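You operate a simulated robot arm through the tools that you are given. There is no shell and no other tool. Be economical: measure what you need, move in short steps, check, and stop when the job is done.

You run a simulated robot arm. Do the job below in one go: nothing can be reset, and whatever is moved stays where it is left.

Task
Fetch the weight from the top of the sample table and set it on top of the tin there.

The check looks at the end state, three seconds after you hand in, the way a careful person would. Anything else that was tipped, shoved, dropped, spilled or broken makes it a failure.

Robot
A 7-joint arm with a two-finger parallel gripper, fixed in place. Base frame: the origin is at the foot of the arm, x ahead of it, y to its left, z up; the work surface is at about z = 0. Readings come in m, degrees, newtons and seconds.
With the tool pointing down near the work surface it reaches from about 0.24 to 0.62 m from the base axis. Its first joint turns from -66.0 to 66.0 degrees. Payload 2.6 kg.
Tool frame: the origin (TCP) lies between the finger pads and is the grasp point; the fingertips stand 0.03 m ahead of it; z points along the fingers, y is the line along which they close. Largest opening 0.094 m; finger width 0.028, thickness 0.01; the body of the gripper, 0.05 by 0.096 m, starts 0.055 m behind the TCP.
Orientation is told as [roll, pitch, yaw] about the base's x, y, z axes, in that order, counted from this pose: with the fingers straight down and closing along the base's y, the tool's x points along the base's -x, its y along +y and its z along -z.

Tools
- The arm moves only by the tool play_rows. Its arguments are lists of equal length, an entry for each row: "linear": the shift along the base's x, y, z in units of 150 mm (1.0 is 150 mm), a list of three; "spin": the turn about the base's z in units of 45 degrees (1.0 is 45 degrees). In form: {"linear": [[tx, ty, tz], ...], "spin": [spin, ...]}. A call has 1 to 8 rows; each row is the pose to reach, as a shift and turn from the pose commanded when the call began. "grip" is the finger opening in m, from 0 to 0.094, set as the call begins (left out, the last holds). A call with a number of a shift or a turn outside -1 to 1 is refused whole. Each row takes 0.2 s and may step no farther than 0.05 m and 8.6 degrees from the row before; otherwise, or with a gripper value out of range, the whole call is refused. A pose out of reach is approached as far as the arm can. The call stops where the force on the tool passes 40 N (or 10 N more than at its start, if that is more) or the arm is blocked; 0.2 s more then pass. The fingers move at their own pace (about 0.072 m/s each) and stop on an object; they squeeze with about 37 N. The grip force told is the motor's: it shows also when the fingers shut on nothing. Time passes only in rows, and 0.2 s behind the last, so rows that repeat a pose let the fingers close. It gives the time, the measured TCP pose, the force on the tool (base axes), the opening and the grip force at its end, in the units of the frame above (readings bear some noise).
- Cameras (640 x 400 px; columns grow to the right, rows downward): "scene" is fixed at [0.0045, 0.4141, 0.5615]; the picture's right is [-0.96, -0.29, 0.00], its down [-0.13, 0.43, -0.89] and it looks along [0.26, -0.86, -0.45] (base axes); focal length 349 px, centre (320, 200). "wrist" rides on the gripper at [0.076, 0.014, -0.103] in the tool frame; the picture's right is [-0.18, 0.98, 0.00], its down [-0.75, -0.14, -0.64] and it looks along [-0.63, -0.12, 0.77] (tool axes); focal length 243 px, centre (320, 200). There is no depth. A picture from a camera that has moved, and an enlarged one, comes with that camera's place and axes in the base frame and with its lens. The place of the scene camera against the robot may be out by one fixed shift of up to 0.018 m in any direction.
- snapshot(camera): a new picture of that camera. The clock stands still meanwhile.
- close_up(camera, box): a new picture of the part [left, top, right, bottom] of that camera's present view, enlarged. The clock stands still meanwhile.
- sign_off(): hands the job in; it is judged then, once.

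Work in short steps. Places have to be worked out from the pictures, the camera data and where the tool is seen: move nearer, look again, correct. Check each grasp and each placing, and mend what went wrong. You have 90 turns and 42 pictures in all, those below and enlarged ones among them. Open the gripper and draw the arm clear of the work before you hand the job in, unless the task says otherwise; then end with one line.

The tools are called after "Request:" as a command line: name --argument value ..., lists and objects as JSON in quotes. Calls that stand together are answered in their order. play_rows: Moves the arm, as the interface text tells. Its arguments: {"type":"object","properties":{"linear":{"type":"array"},"spin":{"type":"array"},"grip":{"type":"number"}},"required":["linear","spin"]} The other tools are called the same way: snapshot (camera) takes a picture; close_up (camera, box) takes an enlarged picture of a part of a camera's view; sign_off () hands the job in.

At the start:

```text
clock: 0.0
ee_pos: [0.2381, -0.3013, 0.2196]
tool_rot: [0.0, 0.0, 0.1]
force: [-0.4, -0.3, 0.1]
width: 0.0938
grasp_force: 0.0
```

scene: 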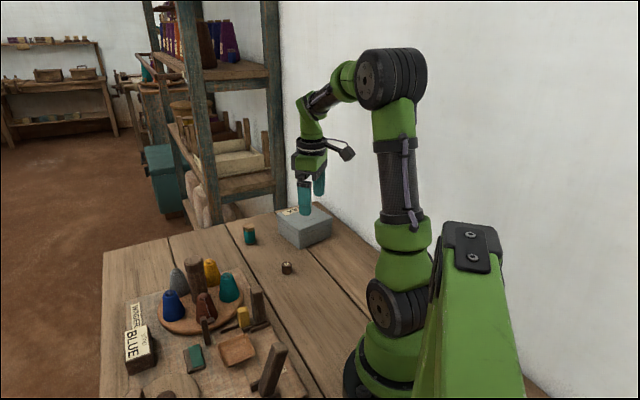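
wrist: 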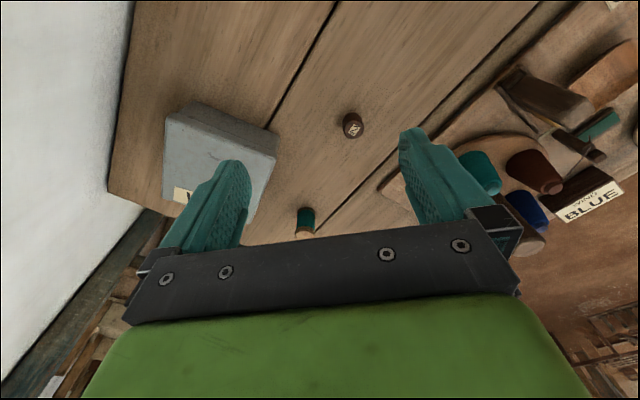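

The pictures show a grey box with a label, a small brown item, and a teal item on the table. I enlarge both views to tell which is the weight and which the tin.

Request:
close_up --camera "scene" --box '[220, 180, 360, 290]'

Request:
close_up --camera "wrist" --box '[140, 80, 400, 250]'

Request:
close_up --camera "scene" --box '[100, 240, 300, 400]'

```text
3.64 times, centred on (290, 235) of scene
camera zoom: at [0.0045, 0.4141, 0.5615], right [-0.96, -0.29, 0.0], down [-0.13, 0.43, -0.89], along [0.26, -0.86, -0.45], focal length 1270 px, centre (429, 73)
```

zoom: 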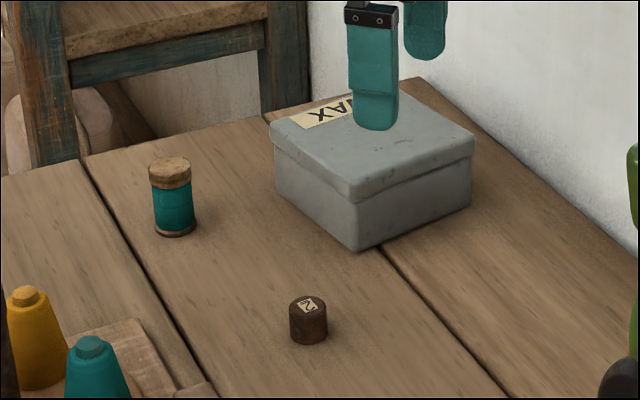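

```text
2.35 times, centred on (270, 165) of wrist
camera zoom: at [0.1624, -0.2834, 0.3227], right [0.18, 0.98, 0.0], down [0.75, -0.14, 0.64], along [0.63, -0.12, -0.77], focal length 571 px, centre (438, 282)
```

zoom: 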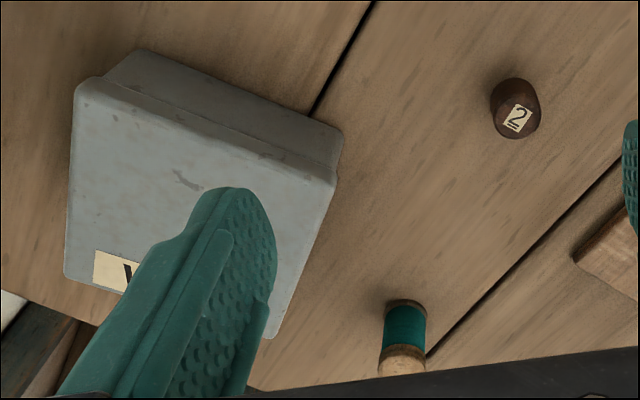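

```text
2.50 times, centred on (200, 320) of scene
camera zoom: at [0.0045, 0.4141, 0.5615], right [-0.96, -0.29, 0.0], down [-0.13, 0.43, -0.89], along [0.26, -0.86, -0.45], focal length 873 px, centre (620, -100)
```

zoom: 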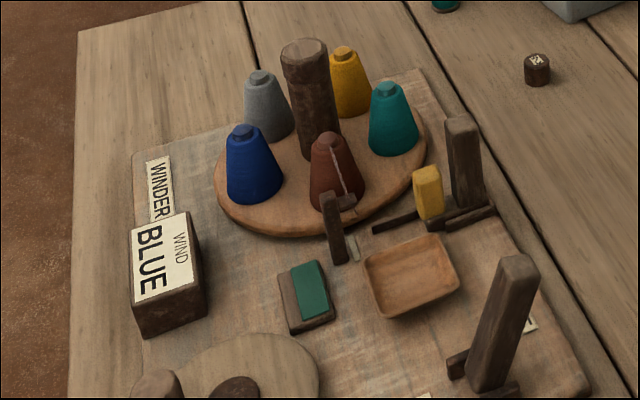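

The weight is the small brown cylinder marked 2, at about (0.294, -0.267) and about 26 mm across. The tin is the grey WAX box, with its top centre near (0.325, -0.46). I move over the weight, staying high, and look again.

Request:
play_rows --linear '[[0.12, 0.08, -0.1], [0.25, 0.15, -0.25], [0.37, 0.227, -0.45], [0.37, 0.227, -0.6], [0.37, 0.227, -0.6]]' --spin '[0, 0, 0, 0, 0]' --grip 0.07

Request:
snapshot --camera "wrist"

Request:
close_up --camera "scene" --box '[220, 180, 360, 290]'

```text
clock: 1.2
ee_pos: [0.2938, -0.2656, 0.1302]
tool_rot: [0.0, -0.1, 0.0]
force: [0.0, -0.2, 0.9]
width: 0.07
grasp_force: 0.1
```

```text
36 pictures are left
camera wrist: at [0.2181, -0.2488, 0.2329], right [0.18, 0.98, 0.0], down [0.75, -0.14, 0.64], along [0.63, -0.12, -0.77], focal length 243 px, centre (320, 200)
```

wrist: 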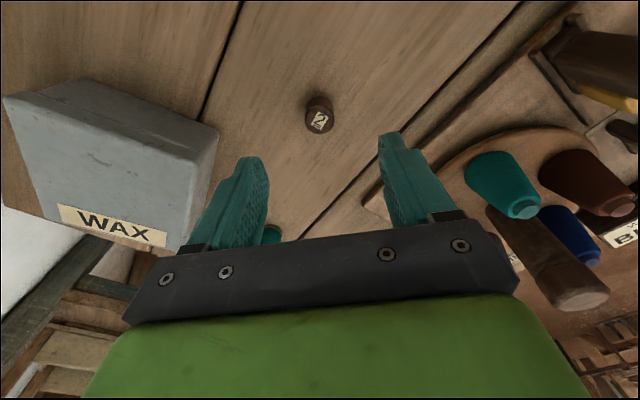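

```text
3.64 times, centred on (290, 235) of scene
camera zoom: at [0.0045, 0.4141, 0.5615], right [-0.96, -0.29, 0.0], down [-0.13, 0.43, -0.89], along [0.26, -0.86, -0.45], focal length 1270 px, centre (429, 73)
```

zoom: 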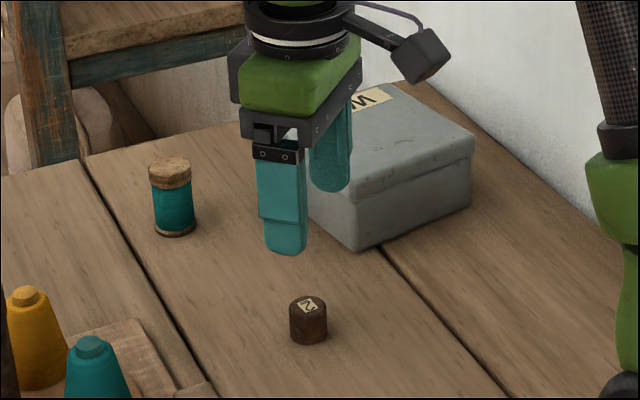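

Triangulating the two wrist views puts the weight at about (0.296, -0.266), which is between the fingers. I lower to z = 0.06 and check.

Request:
play_rows --linear '[[0.015, 0, -0.15], [0.015, 0, -0.3], [0.015, 0, -0.46], [0.015, 0, -0.46]]' --spin '[0, 0, 0, 0]'

Request:
snapshot --camera "wrist"

Request:
close_up --camera "scene" --box '[220, 180, 360, 290]'

```text
clock: 2.2
ee_pos: [0.2958, -0.2651, 0.0601]
tool_rot: [0.0, -0.1, 0.1]
force: [-0.2, -0.5, 0.8]
width: 0.07
grasp_force: 0.0
```

```text
34 pictures are left
camera wrist: at [0.2204, -0.249, 0.1639], right [0.18, 0.98, 0.0], down [0.75, -0.14, 0.64], along [0.63, -0.12, -0.77], focal length 243 px, centre (320, 200)
```

wrist: 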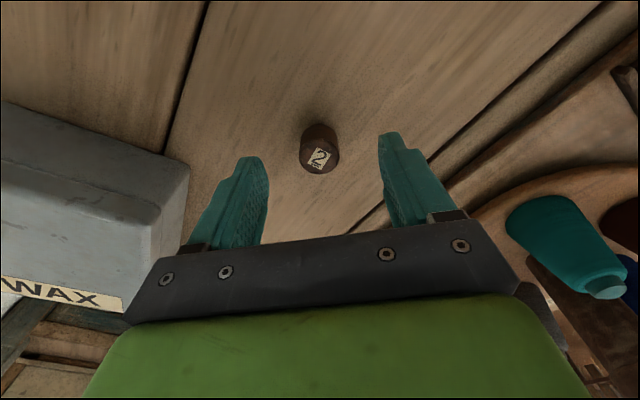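

```text
3.64 times, centred on (290, 235) of scene
camera zoom: at [0.0045, 0.4141, 0.5615], right [-0.96, -0.29, 0.0], down [-0.13, 0.43, -0.89], along [0.26, -0.86, -0.45], focal length 1270 px, centre (429, 73)
```

zoom: 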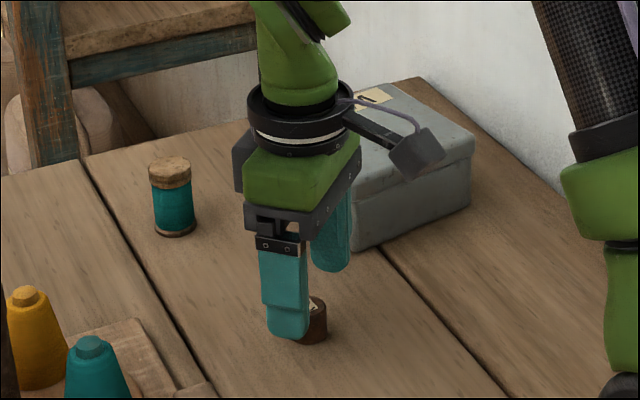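

The newest view gives the weight at (0.298, -0.264), centred between the fingers. I lower to about z = 0.037 and look at the force.

Request:
play_rows --linear '[[0.013, 0.007, -0.08], [0.013, 0.007, -0.15], [0.013, 0.007, -0.15]]' --spin '[0, 0, 0]'

Request:
snapshot --camera "wrist"

```text
clock: 3.0
ee_pos: [0.2972, -0.2644, 0.0384]
tool_rot: [0.0, 0.0, 0.0]
force: [0.0, -1.0, -1.2]
width: 0.0701
grasp_force: 0.1
```

```text
32 pictures are left
camera wrist: at [0.2223, -0.2485, 0.1414], right [0.18, 0.98, 0.0], down [0.75, -0.14, 0.64], along [0.63, -0.12, -0.77], focal length 243 px, centre (320, 200)
```

wrist: 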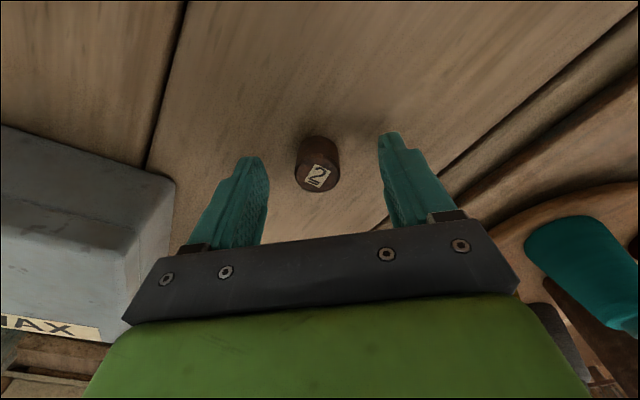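

The weight sits between the pads with its top at about z = 0.027. I close on it gently.

Request:
play_rows --linear '[[0, 0, 0], [0, 0, 0], [0, 0, 0], [0, 0, 0]]' --spin '[0, 0, 0, 0]' --grip 0.015

```text
clock: 4.0
ee_pos: [0.2977, -0.2647, 0.0374]
tool_rot: [0.0, 0.0, -0.1]
force: [-0.2, -0.2, 0.7]
width: 0.0253
grasp_force: 36.9
```

The fingers hold at 25.3 mm with 37 N, so the weight is gripped. I lift it straight up to about z = 0.16 and check.

Request:
play_rows --linear '[[0, 0, 0.1], [0, 0, 0.3], [0, 0, 0.55], [0, 0, 0.8], [0, 0, 0.8]]' --spin '[0, 0, 0, 0, 0]'

Request:
snapshot --camera "wrist"

Request:
close_up --camera "scene" --box '[220, 180, 360, 290]'

```text
clock: 5.2
ee_pos: [0.2973, -0.2647, 0.1603]
tool_rot: [-0.1, 0.0, 0.0]
force: [0.2, 0.6, -0.7]
width: 0.0251
grasp_force: 37.5
```

```text
31 pictures are left
camera wrist: at [0.2217, -0.2479, 0.2628], right [0.18, 0.98, 0.0], down [0.75, -0.14, 0.64], along [0.63, -0.12, -0.77], focal length 243 px, centre (320, 200)
```

wrist: 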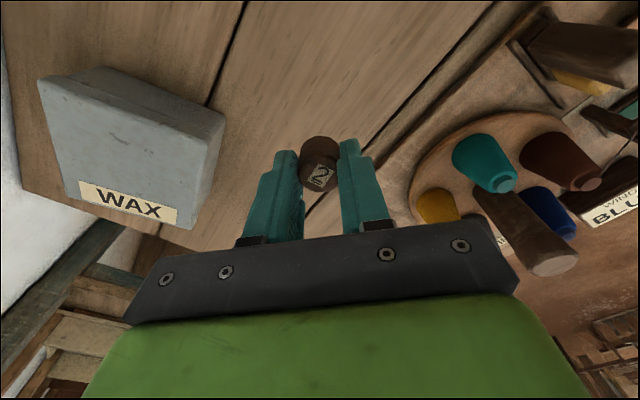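

```text
3.64 times, centred on (290, 235) of scene
camera zoom: at [0.0045, 0.4141, 0.5615], right [-0.96, -0.29, 0.0], down [-0.13, 0.43, -0.89], along [0.26, -0.86, -0.45], focal length 1270 px, centre (429, 73)
```

zoom: 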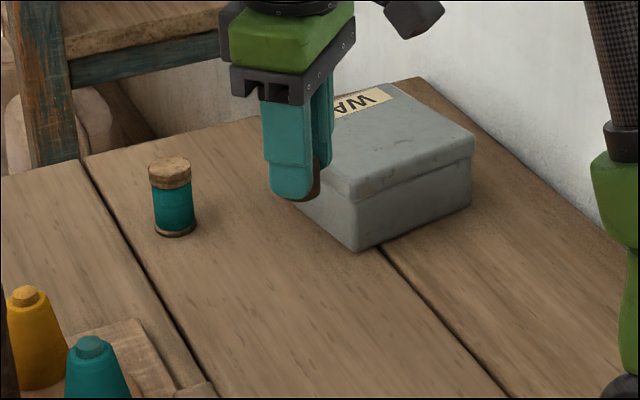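

The weight is held upright. Triangulating the tin's near-label corner gives a tin top at z ≈ 0.05 and a centre near (0.325, -0.46). I carry the weight across at height.

Request:
play_rows --linear '[[0.03, -0.2, 0], [0.06, -0.4, 0], [0.09, -0.6, 0], [0.11, -0.75, 0], [0.11, -0.75, 0]]' --spin '[0, 0, 0, 0, 0]'

Request:
play_rows --linear '[[0.02, -0.2, 0], [0.04, -0.4, 0], [0.055, -0.53, 0], [0.055, -0.53, 0]]' --spin '[0, 0, 0, 0]'

Request:
snapshot --camera "wrist"

Request:
close_up --camera "scene" --box '[220, 150, 360, 260]'

```text
clock: 6.4
ee_pos: [0.3134, -0.3784, 0.1593]
tool_rot: [-0.1, 0.0, 0.0]
force: [-1.4, 0.7, -0.9]
width: 0.0253
grasp_force: 36.9
```

```text
clock: 7.4
ee_pos: [0.3211, -0.4565, 0.1579]
tool_rot: [0.1, 0.0, 0.0]
force: [0.4, 0.0, -1.3]
width: 0.0254
grasp_force: 37.1
```

```text
29 pictures are left
camera wrist: at [0.2459, -0.4403, 0.2606], right [0.18, 0.98, 0.0], down [0.75, -0.14, 0.64], along [0.63, -0.12, -0.77], focal length 243 px, centre (320, 200)
```

wrist: 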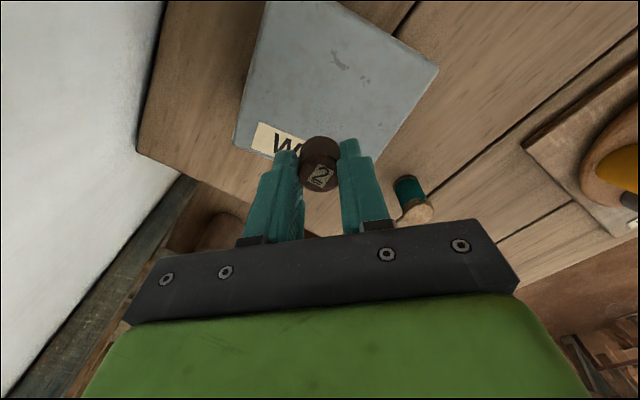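

```text
3.64 times, centred on (290, 205) of scene
camera zoom: at [0.0045, 0.4141, 0.5615], right [-0.96, -0.29, 0.0], down [-0.13, 0.43, -0.89], along [0.26, -0.86, -0.45], focal length 1270 px, centre (429, 182)
```

zoom: 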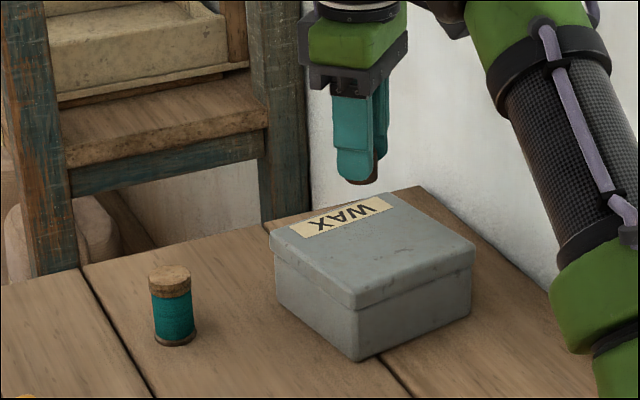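

The tin's diagonal corners now give a centre near (0.32, -0.449), so I shift a few millimetres. Then I lower to z ≈ 0.10, with the weight's bottom at about 0.063, and look.

Request:
play_rows --linear '[[-0.03, 0.043, 0], [-0.03, 0.043, -0.15], [-0.03, 0.043, -0.3], [-0.03, 0.043, -0.38], [-0.03, 0.043, -0.38]]' --spin '[0, 0, 0, 0, 0]'

Request:
close_up --camera "scene" --box '[270, 170, 350, 230]'

Request:
snapshot --camera "wrist"

```text
clock: 8.6
ee_pos: [0.3189, -0.4512, 0.106]
tool_rot: [-0.5, -0.3, 0.0]
force: [0.6, 0.9, 30.6]
width: 0.0253
grasp_force: 37.3
```

```text
6.67 times, centred on (310, 200) of scene
camera zoom: at [0.0044, 0.4143, 0.5614], right [-0.96, -0.29, 0.0], down [-0.13, 0.43, -0.89], along [0.26, -0.86, -0.45], focal length 2329 px, centre (387, 200)
```

zoom: 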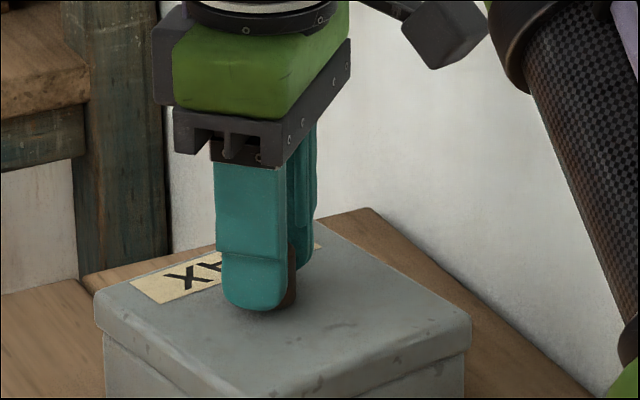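

```text
26 pictures are left
camera wrist: at [0.243, -0.4345, 0.2078], right [0.18, 0.98, -0.01], down [0.75, -0.14, 0.65], along [0.64, -0.12, -0.76], focal length 243 px, centre (320, 200)
```

wrist: 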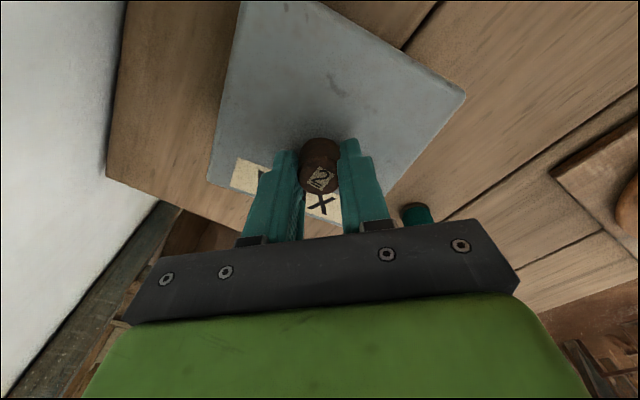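

The force of 30.6 N upward at z = 0.106 shows the weight is already touching, so the tin top is at about z = 0.068. Recomputed for that height, the centre is (0.314, -0.449), so the place is right. I ease up a little to relieve the push.

Request:
play_rows --linear '[[0, 0, 0.01], [0, 0, 0.017], [0, 0, 0.017]]' --spin '[0, 0, 0]'

```text
clock: 9.4
ee_pos: [0.3179, -0.4506, 0.1064]
tool_rot: [-0.2, -0.1, 0.1]
force: [5.0, -4.8, 18.3]
width: 0.0254
grasp_force: 37.2
```

Request:
play_rows --linear '[[0, 0, 0.01], [0, 0, 0.014], [0, 0, 0.014]]' --spin '[0, 0, 0]'

```text
clock: 10.2
ee_pos: [0.3168, -0.4514, 0.1049]
tool_rot: [0.1, 0.1, 0.0]
force: [2.7, -2.9, 9.8]
width: 0.0251
grasp_force: 37.2
```

The push is down to 9.8 N and the tilt is almost gone. One more small rise should bring it close to zero.

Request:
play_rows --linear '[[0, 0, 0.006], [0, 0, 0.011], [0, 0, 0.011]]' --spin '[0, 0, 0]'

Request:
close_up --camera "scene" --box '[270, 170, 350, 230]'

```text
clock: 11.0
ee_pos: [0.3169, -0.4494, 0.1063]
tool_rot: [0.2, 0.1, 0.0]
force: [0.0, 0.5, -0.8]
width: 0.025
grasp_force: 36.8
```

```text
6.67 times, centred on (310, 200) of scene
camera zoom: at [0.0045, 0.4141, 0.5615], right [-0.96, -0.29, 0.0], down [-0.13, 0.43, -0.89], along [0.26, -0.86, -0.45], focal length 2329 px, centre (387, 200)
```

zoom: 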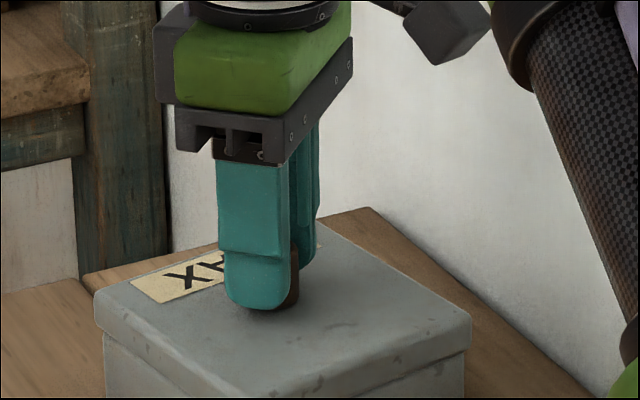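

The force is now zero with the weight at, or less than a millimetre above, the tin. I lower by half a millimetre and then open.

Request:
play_rows --linear '[[0, 0, -0.004], [0, 0, -0.004]]' --spin '[0, 0]'

Request:
play_rows --linear '[[0, 0, 0], [0, 0, 0], [0, 0, 0], [0, 0, 0]]' --spin '[0, 0, 0, 0]' --grip 0.07

Request:
snapshot --camera "wrist"

```text
clock: 11.6
ee_pos: [0.3171, -0.4509, 0.1071]
tool_rot: [0.1, 0.0, 0.0]
force: [-0.2, -0.4, -1.7]
width: 0.0252
grasp_force: 37.4
```

```text
clock: 12.6
ee_pos: [0.3177, -0.451, 0.1068]
tool_rot: [0.0, 0.0, 0.0]
force: [0.3, 0.4, 1.0]
width: 0.0699
grasp_force: 0.2
```

```text
24 pictures are left
camera wrist: at [0.2422, -0.4337, 0.21], right [0.18, 0.98, 0.0], down [0.75, -0.14, 0.64], along [0.63, -0.12, -0.77], focal length 243 px, centre (320, 200)
```

wrist: 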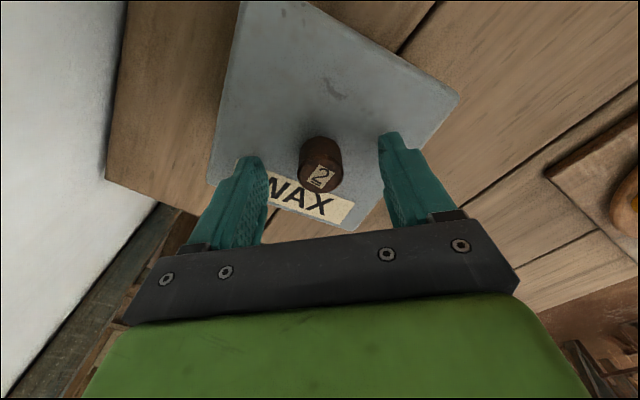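

The weight stands upright on the tin, free between the fingers. I rise straight up and then draw back clear.

Request:
play_rows --linear '[[0, 0, 0.15], [0, 0, 0.4], [0, 0, 0.65], [-0.05, 0.2, 0.75], [-0.1, 0.45, 0.75], [-0.2, 0.7, 0.75], [-0.3, 0.95, 0.75], [-0.3, 0.95, 0.75]]' --spin '[0, 0, 0, 0, 0, 0, 0, 0]'

Request:
close_up --camera "scene" --box '[220, 180, 360, 290]'

Request:
snapshot --camera "scene"

Request:
snapshot --camera "wrist"

```text
clock: 14.4
ee_pos: [0.2729, -0.3083, 0.2186]
tool_rot: [0.0, 0.1, 0.0]
force: [0.2, 0.1, 0.8]
width: 0.0697
grasp_force: 0.1
```

```text
3.64 times, centred on (290, 235) of scene
camera zoom: at [0.0045, 0.4142, 0.5615], right [-0.96, -0.29, 0.0], down [-0.13, 0.43, -0.89], along [0.26, -0.86, -0.45], focal length 1270 px, centre (429, 73)
```

zoom: 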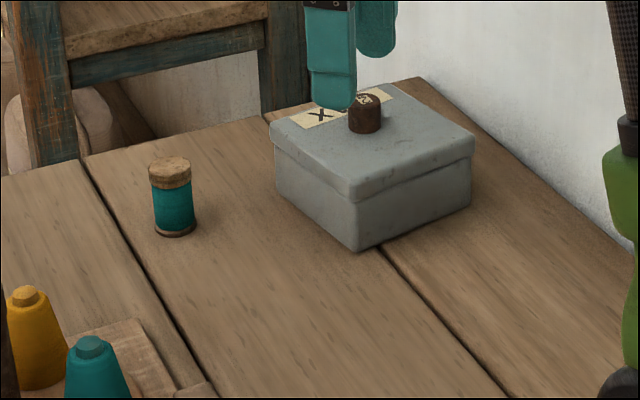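

```text
22 pictures are left
```

scene: 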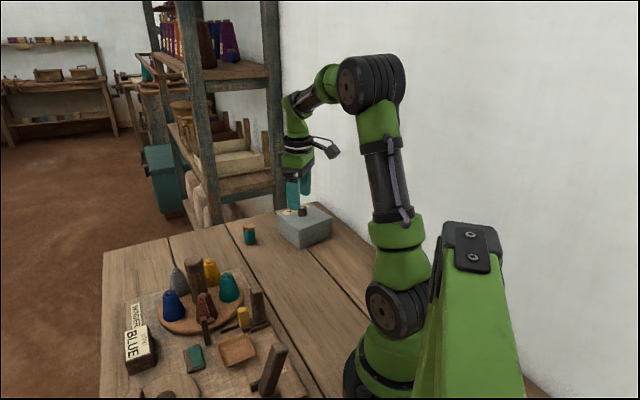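

```text
21 pictures are left
camera wrist: at [0.1973, -0.2914, 0.3214], right [0.18, 0.98, 0.0], down [0.75, -0.14, 0.64], along [0.63, -0.12, -0.77], focal length 243 px, centre (320, 200)
```

wrist: 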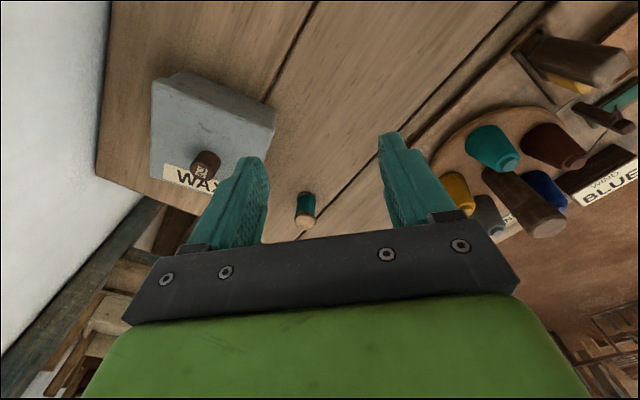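

The weight stands upright on the tin, the tin sits where it was, and nothing else has moved. The arm is clear with the gripper open, so I hand in.

Request:
sign_off

```text
The job is handed in.
```

The weight is standing upright on top of the WAX tin, the rest of the table looked undisturbed in the last pictures, and the arm is drawn clear with the gripper open.
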